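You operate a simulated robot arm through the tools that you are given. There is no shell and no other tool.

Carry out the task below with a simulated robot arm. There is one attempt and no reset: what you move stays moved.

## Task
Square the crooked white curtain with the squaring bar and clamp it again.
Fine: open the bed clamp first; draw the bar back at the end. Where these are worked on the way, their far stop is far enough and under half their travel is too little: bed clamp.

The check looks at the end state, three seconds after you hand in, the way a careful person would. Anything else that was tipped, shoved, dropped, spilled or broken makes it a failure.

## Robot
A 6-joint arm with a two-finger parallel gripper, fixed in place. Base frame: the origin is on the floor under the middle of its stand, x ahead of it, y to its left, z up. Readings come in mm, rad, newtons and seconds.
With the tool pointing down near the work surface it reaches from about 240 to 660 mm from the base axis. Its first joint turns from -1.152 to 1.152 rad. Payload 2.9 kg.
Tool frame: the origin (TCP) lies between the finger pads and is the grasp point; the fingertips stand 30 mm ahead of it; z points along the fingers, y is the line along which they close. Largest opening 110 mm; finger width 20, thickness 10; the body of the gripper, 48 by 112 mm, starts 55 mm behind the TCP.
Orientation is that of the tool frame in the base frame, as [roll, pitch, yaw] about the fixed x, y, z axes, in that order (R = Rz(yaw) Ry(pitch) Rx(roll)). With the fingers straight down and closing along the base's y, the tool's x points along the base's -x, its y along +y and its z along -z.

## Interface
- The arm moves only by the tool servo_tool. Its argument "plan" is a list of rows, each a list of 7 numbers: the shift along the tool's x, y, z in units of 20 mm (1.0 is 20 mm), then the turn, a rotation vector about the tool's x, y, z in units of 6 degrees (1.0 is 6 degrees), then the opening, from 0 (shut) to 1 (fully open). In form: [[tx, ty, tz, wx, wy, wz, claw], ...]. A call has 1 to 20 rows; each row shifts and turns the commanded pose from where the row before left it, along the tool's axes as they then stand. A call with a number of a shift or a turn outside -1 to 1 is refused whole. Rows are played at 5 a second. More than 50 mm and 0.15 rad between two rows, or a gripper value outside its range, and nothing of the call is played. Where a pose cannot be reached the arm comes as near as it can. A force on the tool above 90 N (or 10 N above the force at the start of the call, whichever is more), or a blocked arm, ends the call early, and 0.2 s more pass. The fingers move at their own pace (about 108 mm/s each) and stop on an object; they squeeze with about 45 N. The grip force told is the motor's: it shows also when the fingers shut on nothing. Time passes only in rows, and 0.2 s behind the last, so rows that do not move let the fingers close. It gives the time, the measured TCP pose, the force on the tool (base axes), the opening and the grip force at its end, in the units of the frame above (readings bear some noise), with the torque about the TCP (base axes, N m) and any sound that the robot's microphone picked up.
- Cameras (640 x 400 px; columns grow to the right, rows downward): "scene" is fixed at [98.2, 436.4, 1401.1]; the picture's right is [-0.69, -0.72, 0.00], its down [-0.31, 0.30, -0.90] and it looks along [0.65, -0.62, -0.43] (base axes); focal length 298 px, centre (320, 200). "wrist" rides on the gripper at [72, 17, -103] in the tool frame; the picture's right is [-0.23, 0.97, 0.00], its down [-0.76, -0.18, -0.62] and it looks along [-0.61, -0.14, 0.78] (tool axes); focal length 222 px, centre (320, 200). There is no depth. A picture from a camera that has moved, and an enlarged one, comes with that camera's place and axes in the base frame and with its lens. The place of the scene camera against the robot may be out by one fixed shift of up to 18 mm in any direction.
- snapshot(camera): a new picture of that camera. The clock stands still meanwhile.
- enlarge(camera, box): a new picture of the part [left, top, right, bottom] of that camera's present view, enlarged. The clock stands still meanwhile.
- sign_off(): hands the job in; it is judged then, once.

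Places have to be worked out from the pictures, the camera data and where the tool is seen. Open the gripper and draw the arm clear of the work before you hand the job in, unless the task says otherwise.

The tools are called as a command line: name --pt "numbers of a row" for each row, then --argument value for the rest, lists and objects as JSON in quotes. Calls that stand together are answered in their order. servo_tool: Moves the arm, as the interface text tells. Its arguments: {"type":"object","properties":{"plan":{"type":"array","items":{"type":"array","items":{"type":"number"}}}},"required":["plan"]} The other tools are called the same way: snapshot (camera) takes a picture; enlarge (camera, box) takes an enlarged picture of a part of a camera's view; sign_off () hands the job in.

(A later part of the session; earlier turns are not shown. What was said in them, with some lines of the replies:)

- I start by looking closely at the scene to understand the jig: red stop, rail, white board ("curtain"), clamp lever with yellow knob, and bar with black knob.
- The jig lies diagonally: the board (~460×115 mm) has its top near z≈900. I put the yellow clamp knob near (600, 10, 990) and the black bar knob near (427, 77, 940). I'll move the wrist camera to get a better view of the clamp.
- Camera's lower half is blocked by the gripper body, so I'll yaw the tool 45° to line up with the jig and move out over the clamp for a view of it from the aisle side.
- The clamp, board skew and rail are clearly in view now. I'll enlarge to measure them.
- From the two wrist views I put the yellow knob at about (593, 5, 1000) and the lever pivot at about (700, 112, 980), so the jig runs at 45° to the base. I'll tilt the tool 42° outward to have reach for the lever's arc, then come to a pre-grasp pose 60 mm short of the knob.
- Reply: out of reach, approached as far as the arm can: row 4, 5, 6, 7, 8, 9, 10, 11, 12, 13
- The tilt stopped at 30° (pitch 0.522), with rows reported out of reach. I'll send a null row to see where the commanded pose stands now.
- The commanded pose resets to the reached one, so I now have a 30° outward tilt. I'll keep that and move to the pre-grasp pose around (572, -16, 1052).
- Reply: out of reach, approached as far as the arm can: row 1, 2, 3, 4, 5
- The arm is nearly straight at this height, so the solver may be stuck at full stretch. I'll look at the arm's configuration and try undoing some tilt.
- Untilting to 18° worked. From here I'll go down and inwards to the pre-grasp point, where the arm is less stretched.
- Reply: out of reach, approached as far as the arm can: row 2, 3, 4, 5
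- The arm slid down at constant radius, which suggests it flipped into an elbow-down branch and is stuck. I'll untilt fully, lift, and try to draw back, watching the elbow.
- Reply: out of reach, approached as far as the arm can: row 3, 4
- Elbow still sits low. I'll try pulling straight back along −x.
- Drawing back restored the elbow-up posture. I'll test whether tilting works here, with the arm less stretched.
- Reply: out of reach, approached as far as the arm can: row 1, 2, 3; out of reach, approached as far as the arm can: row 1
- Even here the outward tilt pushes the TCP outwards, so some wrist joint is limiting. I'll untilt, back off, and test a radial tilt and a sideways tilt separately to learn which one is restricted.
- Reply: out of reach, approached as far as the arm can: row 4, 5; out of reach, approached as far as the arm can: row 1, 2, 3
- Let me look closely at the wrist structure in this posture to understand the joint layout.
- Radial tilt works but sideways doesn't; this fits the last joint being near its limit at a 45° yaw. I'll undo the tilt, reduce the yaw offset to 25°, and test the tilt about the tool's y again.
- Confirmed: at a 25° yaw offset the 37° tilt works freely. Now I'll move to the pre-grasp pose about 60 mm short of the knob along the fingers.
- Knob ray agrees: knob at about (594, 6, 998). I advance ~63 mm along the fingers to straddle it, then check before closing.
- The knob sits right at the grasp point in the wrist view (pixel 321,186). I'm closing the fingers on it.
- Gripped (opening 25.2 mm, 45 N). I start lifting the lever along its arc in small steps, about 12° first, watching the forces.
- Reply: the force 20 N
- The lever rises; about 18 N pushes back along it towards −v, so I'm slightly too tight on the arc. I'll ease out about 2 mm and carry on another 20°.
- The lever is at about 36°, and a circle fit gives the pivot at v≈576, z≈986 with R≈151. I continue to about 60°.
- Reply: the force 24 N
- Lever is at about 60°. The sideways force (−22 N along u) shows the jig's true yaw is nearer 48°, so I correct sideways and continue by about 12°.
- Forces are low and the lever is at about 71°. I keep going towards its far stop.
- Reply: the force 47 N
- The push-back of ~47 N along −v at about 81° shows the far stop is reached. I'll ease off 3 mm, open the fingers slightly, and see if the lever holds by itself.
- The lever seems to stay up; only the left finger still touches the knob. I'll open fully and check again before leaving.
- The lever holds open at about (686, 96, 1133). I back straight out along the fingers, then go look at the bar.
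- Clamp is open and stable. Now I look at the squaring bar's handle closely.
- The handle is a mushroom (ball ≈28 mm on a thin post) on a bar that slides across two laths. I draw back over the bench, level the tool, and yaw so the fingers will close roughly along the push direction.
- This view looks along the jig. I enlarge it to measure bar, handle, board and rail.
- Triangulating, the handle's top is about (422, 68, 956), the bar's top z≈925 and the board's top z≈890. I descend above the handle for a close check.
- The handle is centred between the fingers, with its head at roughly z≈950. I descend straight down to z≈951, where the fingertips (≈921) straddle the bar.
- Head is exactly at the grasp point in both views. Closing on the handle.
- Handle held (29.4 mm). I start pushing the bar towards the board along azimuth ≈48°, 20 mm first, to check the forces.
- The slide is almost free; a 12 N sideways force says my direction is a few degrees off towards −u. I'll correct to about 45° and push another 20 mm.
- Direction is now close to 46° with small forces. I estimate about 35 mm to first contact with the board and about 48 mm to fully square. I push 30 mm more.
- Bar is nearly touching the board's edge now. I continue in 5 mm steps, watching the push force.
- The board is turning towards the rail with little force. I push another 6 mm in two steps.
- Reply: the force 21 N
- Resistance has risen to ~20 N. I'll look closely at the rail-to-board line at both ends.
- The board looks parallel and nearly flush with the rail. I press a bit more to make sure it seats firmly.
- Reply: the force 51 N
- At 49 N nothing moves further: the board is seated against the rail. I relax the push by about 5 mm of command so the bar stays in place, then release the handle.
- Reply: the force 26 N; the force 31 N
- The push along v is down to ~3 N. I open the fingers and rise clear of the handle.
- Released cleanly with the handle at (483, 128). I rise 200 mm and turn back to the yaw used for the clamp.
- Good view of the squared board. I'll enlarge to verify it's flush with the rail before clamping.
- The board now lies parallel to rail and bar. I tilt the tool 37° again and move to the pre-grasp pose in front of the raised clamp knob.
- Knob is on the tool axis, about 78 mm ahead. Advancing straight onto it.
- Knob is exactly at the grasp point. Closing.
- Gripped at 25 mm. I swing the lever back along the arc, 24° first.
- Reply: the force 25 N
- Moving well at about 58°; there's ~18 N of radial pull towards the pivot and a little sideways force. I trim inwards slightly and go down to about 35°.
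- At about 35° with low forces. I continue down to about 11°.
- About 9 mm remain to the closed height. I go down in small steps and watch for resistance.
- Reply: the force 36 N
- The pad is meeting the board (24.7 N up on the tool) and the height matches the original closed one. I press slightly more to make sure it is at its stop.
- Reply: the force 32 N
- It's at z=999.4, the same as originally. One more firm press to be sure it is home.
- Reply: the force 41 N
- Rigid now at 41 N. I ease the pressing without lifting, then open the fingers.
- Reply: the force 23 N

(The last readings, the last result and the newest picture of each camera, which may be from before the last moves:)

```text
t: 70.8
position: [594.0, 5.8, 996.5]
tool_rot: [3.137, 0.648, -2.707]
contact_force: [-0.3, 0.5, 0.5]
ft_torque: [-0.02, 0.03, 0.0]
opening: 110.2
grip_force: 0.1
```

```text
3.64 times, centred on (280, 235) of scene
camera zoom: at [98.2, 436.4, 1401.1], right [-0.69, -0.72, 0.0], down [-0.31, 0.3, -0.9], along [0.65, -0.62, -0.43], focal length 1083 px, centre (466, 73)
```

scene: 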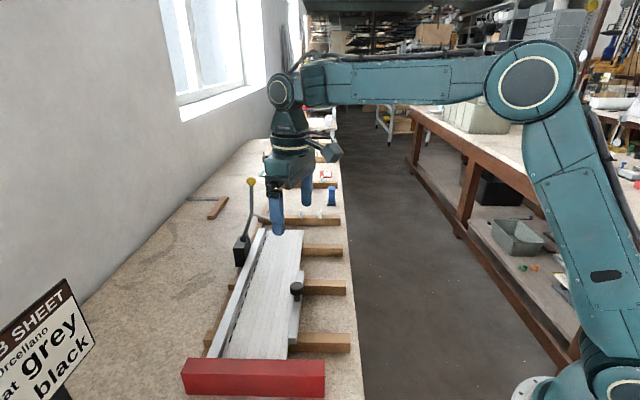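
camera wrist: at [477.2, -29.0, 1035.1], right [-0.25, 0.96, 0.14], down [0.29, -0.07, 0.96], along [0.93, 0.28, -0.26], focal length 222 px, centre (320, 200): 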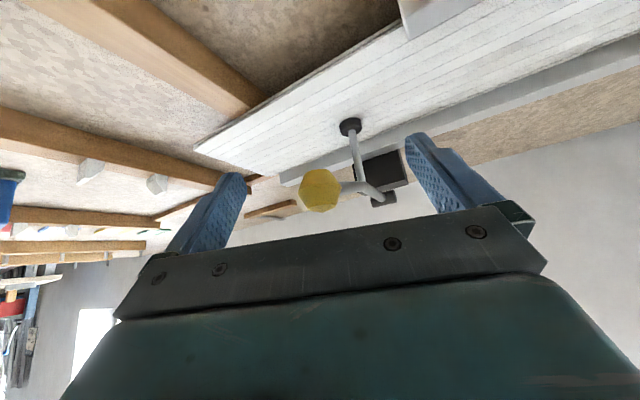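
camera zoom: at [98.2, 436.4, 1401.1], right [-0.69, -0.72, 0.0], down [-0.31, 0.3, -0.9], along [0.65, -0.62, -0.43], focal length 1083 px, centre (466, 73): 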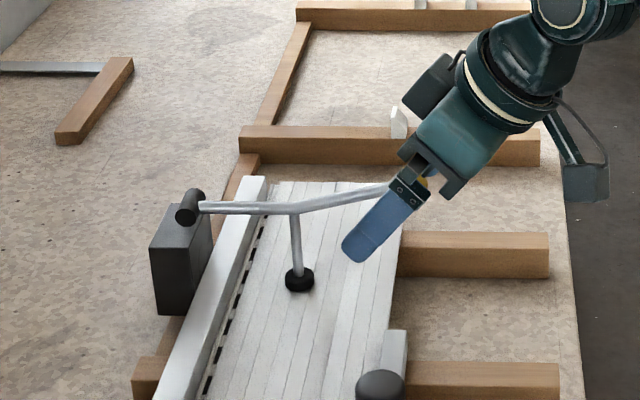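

Clamp is closed and the fingers are free. I back out along the fingers, rise, and level the tool.

servo_tool --pt "0 0 -0.9 0 0 0 1" --pt "0 0 -0.9 0 0 0 1" --pt "0 0 -0.9 0 0 0 1" --pt "0 0 -0.9 0 0 0 1" --pt "0 0 -0.9 0 0 0 1" --pt "-0.242 0.813 -0.758 0 0 0 1" --pt "-0.242 0.813 -0.758 0 0 0 1" --pt "-0.242 0.813 -0.758 0 0 0 1" --pt "-0.242 0.813 -0.758 0 0 0 1" --pt "-0.242 0.813 -0.758 0 0 0 1" --pt "-0.242 0.813 -0.758 0 0 0 1" --pt "0 0 0 0 1 0 1" --pt "0 0 0 0 1 0 1" --pt "0 0 0 0 1 0 1" --pt "0 0 0 0 1 0 1" --pt "0 0 0 0 1 0 1" --pt "0 0 0 0 1 0 1" --pt "0 0 0 0 0.19 0 1" --pt "0 0 0 0 0 0 1"

servo_tool --pt "0 0 0 0 0 1 1" --pt "0 0 0 0 0 1 1" --pt "0 0 0 0 0 1 1" --pt "0 0 0 0 0 1 1" --pt "0 0 0 0 0 1 1" --pt "0 0 0 0 0 1 1" --pt "0 0 0 0 0 1 1" --pt "0 0 0 0 0 1 1" --pt "0 0 0 0 0 1 1" --pt "0 0 0 0 0 0.26 1" --pt "0 0 0 0 0 0 1"

snapshot --camera "wrist"

snapshot --camera "scene"

```text
t: 74.8
position: [474.2, 58.8, 1158.1]
tool_rot: [3.138, -0.002, -2.704]
contact_force: [0.5, 0.1, -0.1]
ft_torque: [0.0, 0.0, -0.01]
opening: 110.1
grip_force: 0.1
```

```text
t: 77.2
position: [474.6, 58.0, 1159.8]
tool_rot: [3.14, -0.004, 2.609]
contact_force: [0.2, 0.5, 0.2]
ft_torque: [-0.03, -0.01, 0.02]
opening: 109.8
grip_force: 0.0
```

```text
taken
camera wrist: at [419.9, 109.3, 1262.4], right [0.69, 0.72, 0.0], down [0.57, -0.54, 0.62], along [0.45, -0.43, -0.78], focal length 222 px, centre (320, 200)
```

wrist: 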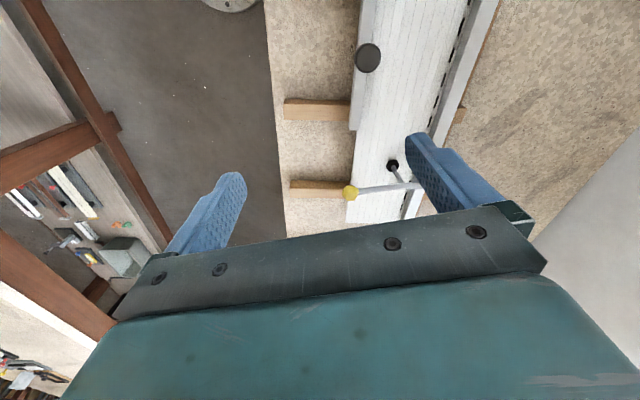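

```text
taken
```

scene: 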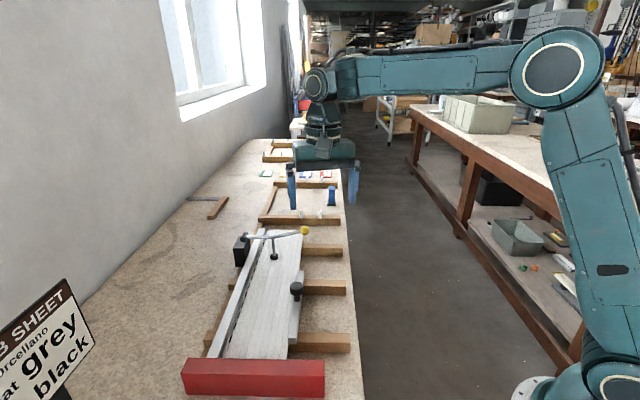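

Board squared and clamped. I go back over the bar handle at (483, 128) to draw the bar back.

servo_tool --pt "0.2375 0.541 0.958 0 0 0 1" --pt "0.2375 0.541 0.958 0 0 0 1" --pt "0.2375 0.541 0.958 0 0 0 1" --pt "0.2375 0.541 0.958 0 0 0 1" --pt "0.2375 0.541 0.958 0 0 0 1" --pt "0.2375 0.541 0.958 0 0 0 1" --pt "0 0 0 0 0 0 1"

snapshot --camera "wrist"

```text
t: 78.8
position: [481.6, 130.1, 1043.8]
tool_rot: [3.141, -0.003, 2.611]
contact_force: [-0.8, 0.2, 0.4]
ft_torque: [0.02, 0.0, -0.02]
opening: 109.9
grip_force: 0.0
```

```text
taken
camera wrist: at [427.0, 179.8, 1147.9], right [0.69, 0.72, 0.0], down [0.57, -0.54, 0.62], along [0.45, -0.43, -0.78], focal length 222 px, centre (320, 200)
```

wrist: 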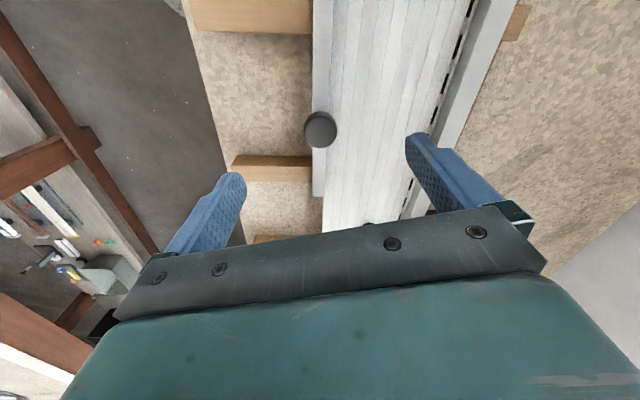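

Handle is aligned. Descending to grip height.

servo_tool --pt "0 0 0.91 0 0 0 1" --pt "0 0 0.91 0 0 0 1" --pt "0 0 0.91 0 0 0 1" --pt "0 0 0.91 0 0 0 1" --pt "0 0 0.91 0 0 0 1" --pt "0 0 0 0 0 0 1"

snapshot --camera "wrist"

```text
t: 80.2
position: [480.8, 128.8, 951.0]
tool_rot: [3.139, -0.006, 2.611]
contact_force: [0.3, -0.2, -0.5]
ft_torque: [-0.02, 0.0, -0.01]
opening: 109.9
grip_force: 0.0
```

```text
taken
camera wrist: at [426.2, 179.1, 1054.9], right [0.69, 0.72, 0.0], down [0.57, -0.54, 0.62], along [0.45, -0.43, -0.78], focal length 222 px, centre (320, 200)
```

wrist: 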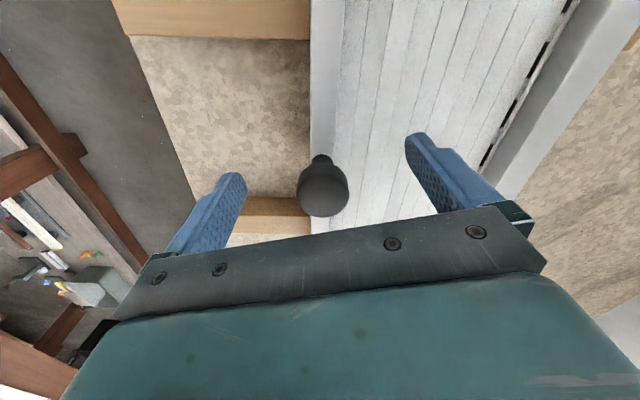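

Nearly centred, about 1.7 mm off, so I trim that and close on the handle.

servo_tool --pt "0 0.085 0 0 0 0 1" --pt "0 0 0 0 0 0 0.5" --pt "0 0 0 0 0 0 0.1" --pt "0 0 0 0 0 0 0" --pt "0 0 0 0 0 0 0" --pt "0 0 0 0 0 0 0"

```text
t: 81.6
position: [481.7, 129.6, 950.8]
tool_rot: [-3.141, -0.003, 2.609]
contact_force: [-7.5, -11.1, 3.7]
ft_torque: [0.0, 0.35, -0.19]
opening: 29.2
grip_force: 44.5
```

Gripped. I draw the bar back along the same line, 20 mm first to check forces.

servo_tool --pt "0.117 -0.486 0 0 0 0 0" --pt "0.117 -0.486 0 0 0 0 0"

enlarge --camera "scene" --box '[180, 210, 380, 400]'

```text
t: 82.2
position: [469.1, 117.7, 952.0]
tool_rot: [3.138, -0.002, 2.613]
contact_force: [-0.5, 3.9, -2.2]
ft_torque: [-0.33, -0.62, -0.01]
opening: 29.8
grip_force: 45.0
```

```text
2.11 times, centred on (280, 305) of scene
camera zoom: at [98.2, 436.6, 1401.0], right [-0.69, -0.72, 0.0], down [-0.31, 0.3, -0.9], along [0.65, -0.62, -0.43], focal length 627 px, centre (404, -21)
```

zoom: 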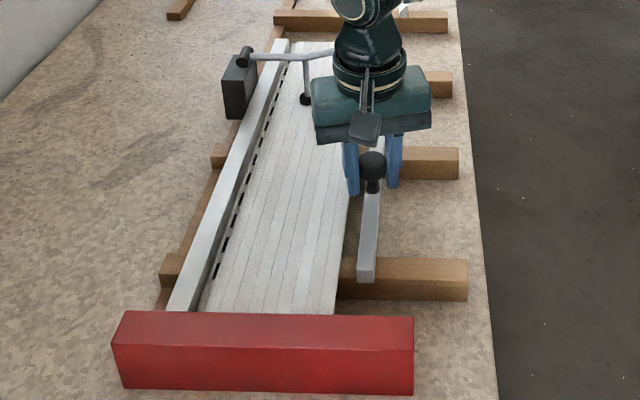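

The bar slides back freely and the board stays put. I draw it the rest of the way to its original place.

servo_tool --pt "0.117 -0.486 0 0 0 0 0" --pt "0.117 -0.486 0 0 0 0 0" --pt "0.117 -0.486 0 0 0 0 0" --pt "0.117 -0.486 0 0 0 0 0" --pt "0.117 -0.486 0 0 0 0 0" --pt "0 0 0 0 0 0 0"

enlarge --camera "scene" --box '[180, 210, 380, 400]'

```text
t: 83.6
position: [433.8, 81.1, 951.3]
tool_rot: [3.14, -0.003, 2.611]
contact_force: [-2.8, 2.5, -4.8]
ft_torque: [0.36, 0.36, 0.08]
opening: 29.7
grip_force: 45.3
```

```text
2.11 times, centred on (280, 305) of scene
camera zoom: at [98.2, 436.5, 1401.0], right [-0.69, -0.72, 0.0], down [-0.31, 0.3, -0.9], along [0.65, -0.62, -0.43], focal length 627 px, centre (404, -21)
```

zoom: 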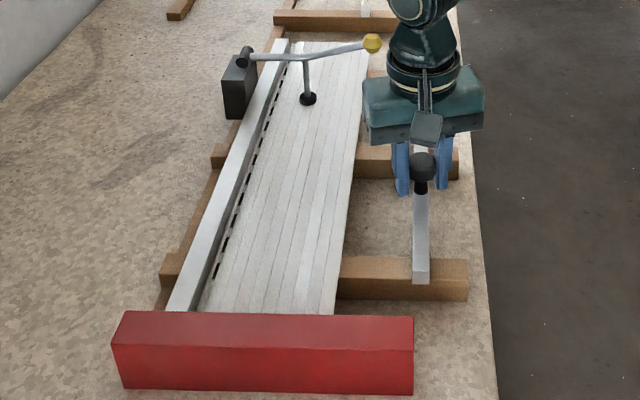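

About 16 mm remain to the starting position.

servo_tool --pt "0.08 -0.41 0 0 0 0 0" --pt "0.08 -0.4 0 0 0 0 0" --pt "0 0 0 0 0 0 0"

enlarge --camera "scene" --box '[180, 210, 380, 400]'

```text
t: 84.4
position: [421.5, 69.9, 952.6]
tool_rot: [3.14, -0.004, 2.612]
contact_force: [-11.0, 13.9, -4.7]
ft_torque: [-0.16, -0.29, -0.14]
opening: 29.6
grip_force: 45.5
```

```text
2.11 times, centred on (280, 305) of scene
camera zoom: at [98.0, 436.8, 1400.9], right [-0.69, -0.72, 0.0], down [-0.31, 0.29, -0.9], along [0.65, -0.62, -0.43], focal length 627 px, centre (404, -21)
```

zoom: 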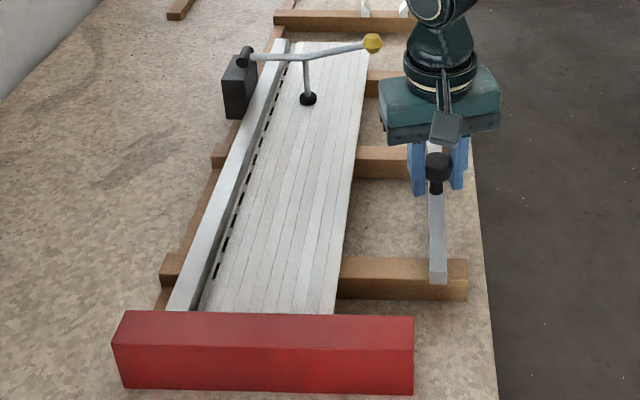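

Bar is back at its starting place. I relieve the slight sideways load, open, and rise clear.

servo_tool --pt "0.09 0.02 0 0 0 0 0" --pt "0 0 0 0 0 0 0" --pt "0 0 0 0 0 0 0.4" --pt "0 0 0 0 0 0 0.8" --pt "0 0 0 0 0 0 1" --pt "0 0 0 0 0 0 1"

snapshot --camera "wrist"

```text
t: 85.8
position: [422.3, 72.0, 952.6]
tool_rot: [-3.142, -0.003, 2.61]
contact_force: [-0.1, -0.3, 0.3]
ft_torque: [-0.01, 0.01, 0.0]
opening: 109.9
grip_force: 0.1
```

```text
taken
camera wrist: at [367.6, 121.0, 1056.5], right [0.69, 0.72, 0.0], down [0.57, -0.54, 0.62], along [0.45, -0.43, -0.78], focal length 222 px, centre (320, 200)
```

wrist: 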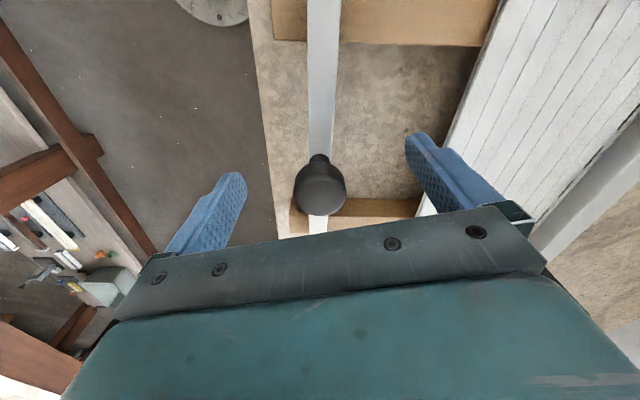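

Fingers are free of the handle. I rise 220 mm and draw back towards the base for a final overview.

servo_tool --pt "0 0 -1 0 0 0 1" --pt "0 0 -1 0 0 0 1" --pt "0 0 -1 0 0 0 1" --pt "0 0 -1 0 0 0 1" --pt "0 0 -1 0 0 0 1" --pt "0 0 -1 0 0 0 1" --pt "0 0 -1 0 0 0 1" --pt "0 0 -1 0 0 0 1" --pt "0 0 -1 0 0 0 1" --pt "0 0 -1 0 0 0 1" --pt "0 0 -1 0 0 0 1" --pt "0.43 -0.8 0 0 0 0 1" --pt "0.43 -0.8 0 0 0 0 1" --pt "0.43 -0.8 0 0 0 0 1" --pt "0.43 -0.8 0 0 0 0 1" --pt "0.43 -0.8 0 0 0 0 1" --pt "0 0 0 0 0 0 1"

snapshot --camera "scene"

snapshot --camera "wrist"

enlarge --camera "scene" --box '[180, 210, 380, 400]'

```text
t: 89.4
position: [346.0, 20.9, 1173.3]
tool_rot: [3.138, -0.003, 2.611]
contact_force: [0.2, -0.4, -0.2]
ft_torque: [-0.02, -0.02, 0.0]
opening: 110.4
grip_force: 0.1
```

```text
taken
```

scene: 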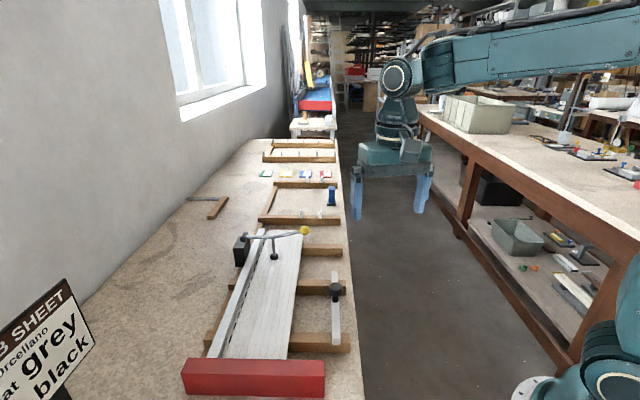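

```text
taken
camera wrist: at [291.4, 70.9, 1276.8], right [0.69, 0.72, 0.0], down [0.57, -0.54, 0.62], along [0.45, -0.43, -0.78], focal length 222 px, centre (320, 200)
```

wrist: 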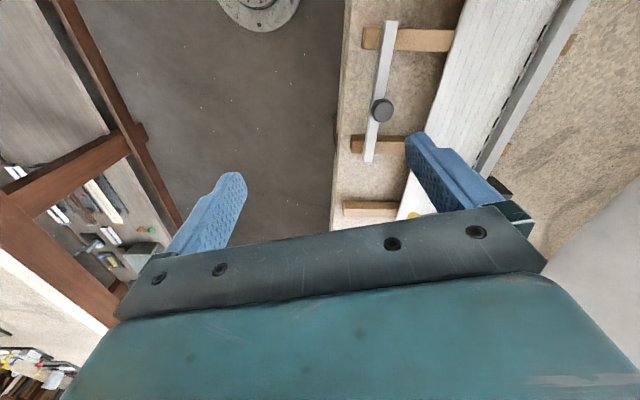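

```text
2.11 times, centred on (280, 305) of scene
camera zoom: at [98.2, 436.4, 1401.1], right [-0.69, -0.72, 0.0], down [-0.31, 0.3, -0.9], along [0.65, -0.62, -0.43], focal length 627 px, centre (404, -21)
```

zoom: 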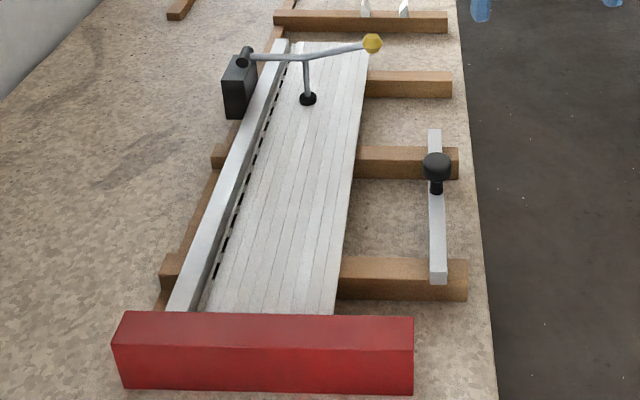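

The bar is back and the clamp matches its original closed position. I make a last close check of the board against the rail and the clamp.

enlarge --camera "scene" --box '[215, 215, 325, 295]'

enlarge --camera "scene" --box '[195, 280, 305, 370]'

enlarge --camera "wrist" --box '[400, 0, 600, 140]'

```text
5.00 times, centred on (270, 255) of scene
camera zoom: at [98.2, 436.4, 1401.1], right [-0.69, -0.72, 0.0], down [-0.31, 0.3, -0.9], along [0.65, -0.62, -0.43], focal length 1489 px, centre (570, -75)
```

zoom: 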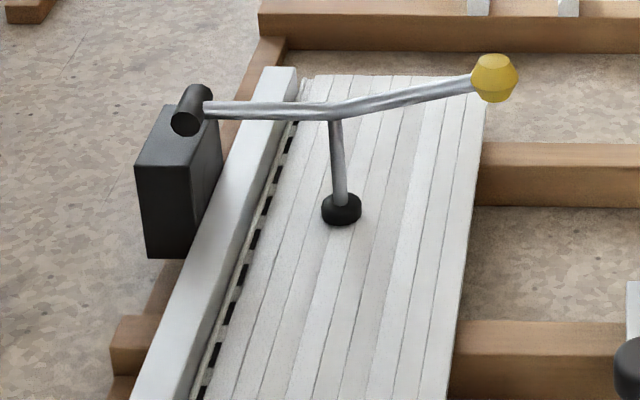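

```text
4.44 times, centred on (250, 325) of scene
camera zoom: at [98.2, 436.4, 1401.1], right [-0.69, -0.72, 0.0], down [-0.31, 0.3, -0.9], along [0.65, -0.62, -0.43], focal length 1323 px, centre (631, -356)
```

zoom: 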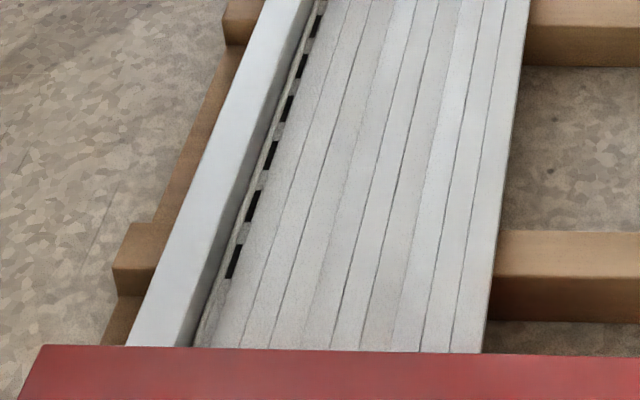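

```text
2.86 times, centred on (500, 70) of wrist
camera zoom: at [291.4, 70.9, 1276.8], right [0.69, 0.72, 0.0], down [0.57, -0.54, 0.62], along [0.45, -0.43, -0.78], focal length 635 px, centre (-194, 571)
```

zoom: 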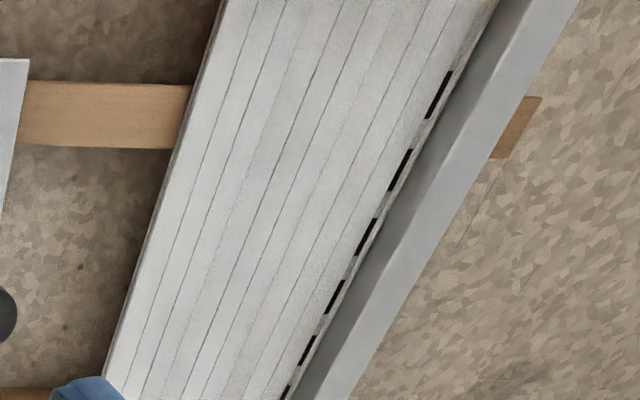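

The board lies flush along the rail, the clamp pad is down on it, the bar is drawn back, and the gripper is open and clear of the work. Handing in.

sign_off

```text
The job is handed in.
```

The white curtain is squared against the rail and clamped again, and I've handed the job in. I don't have the check's result.

- **Clamp opening:** I opened the bed clamp first and swung it to its far stop, where it stayed up on its own.
- **Squaring:** I pushed the squaring bar in until the curtain sat firmly against the rail and would not move further at about 49 N. The last pictures show it flush with the rail along its length.
- **Clamping:** I closed the clamp while the bar was still holding the curtain. The lever came back to the height it had at the start, with the pad down on the curtain.
- **Bar:** I then drew the bar back to where it started.

The gripper is open and clear of the work, and I saw nothing else moved, tipped or dropped.
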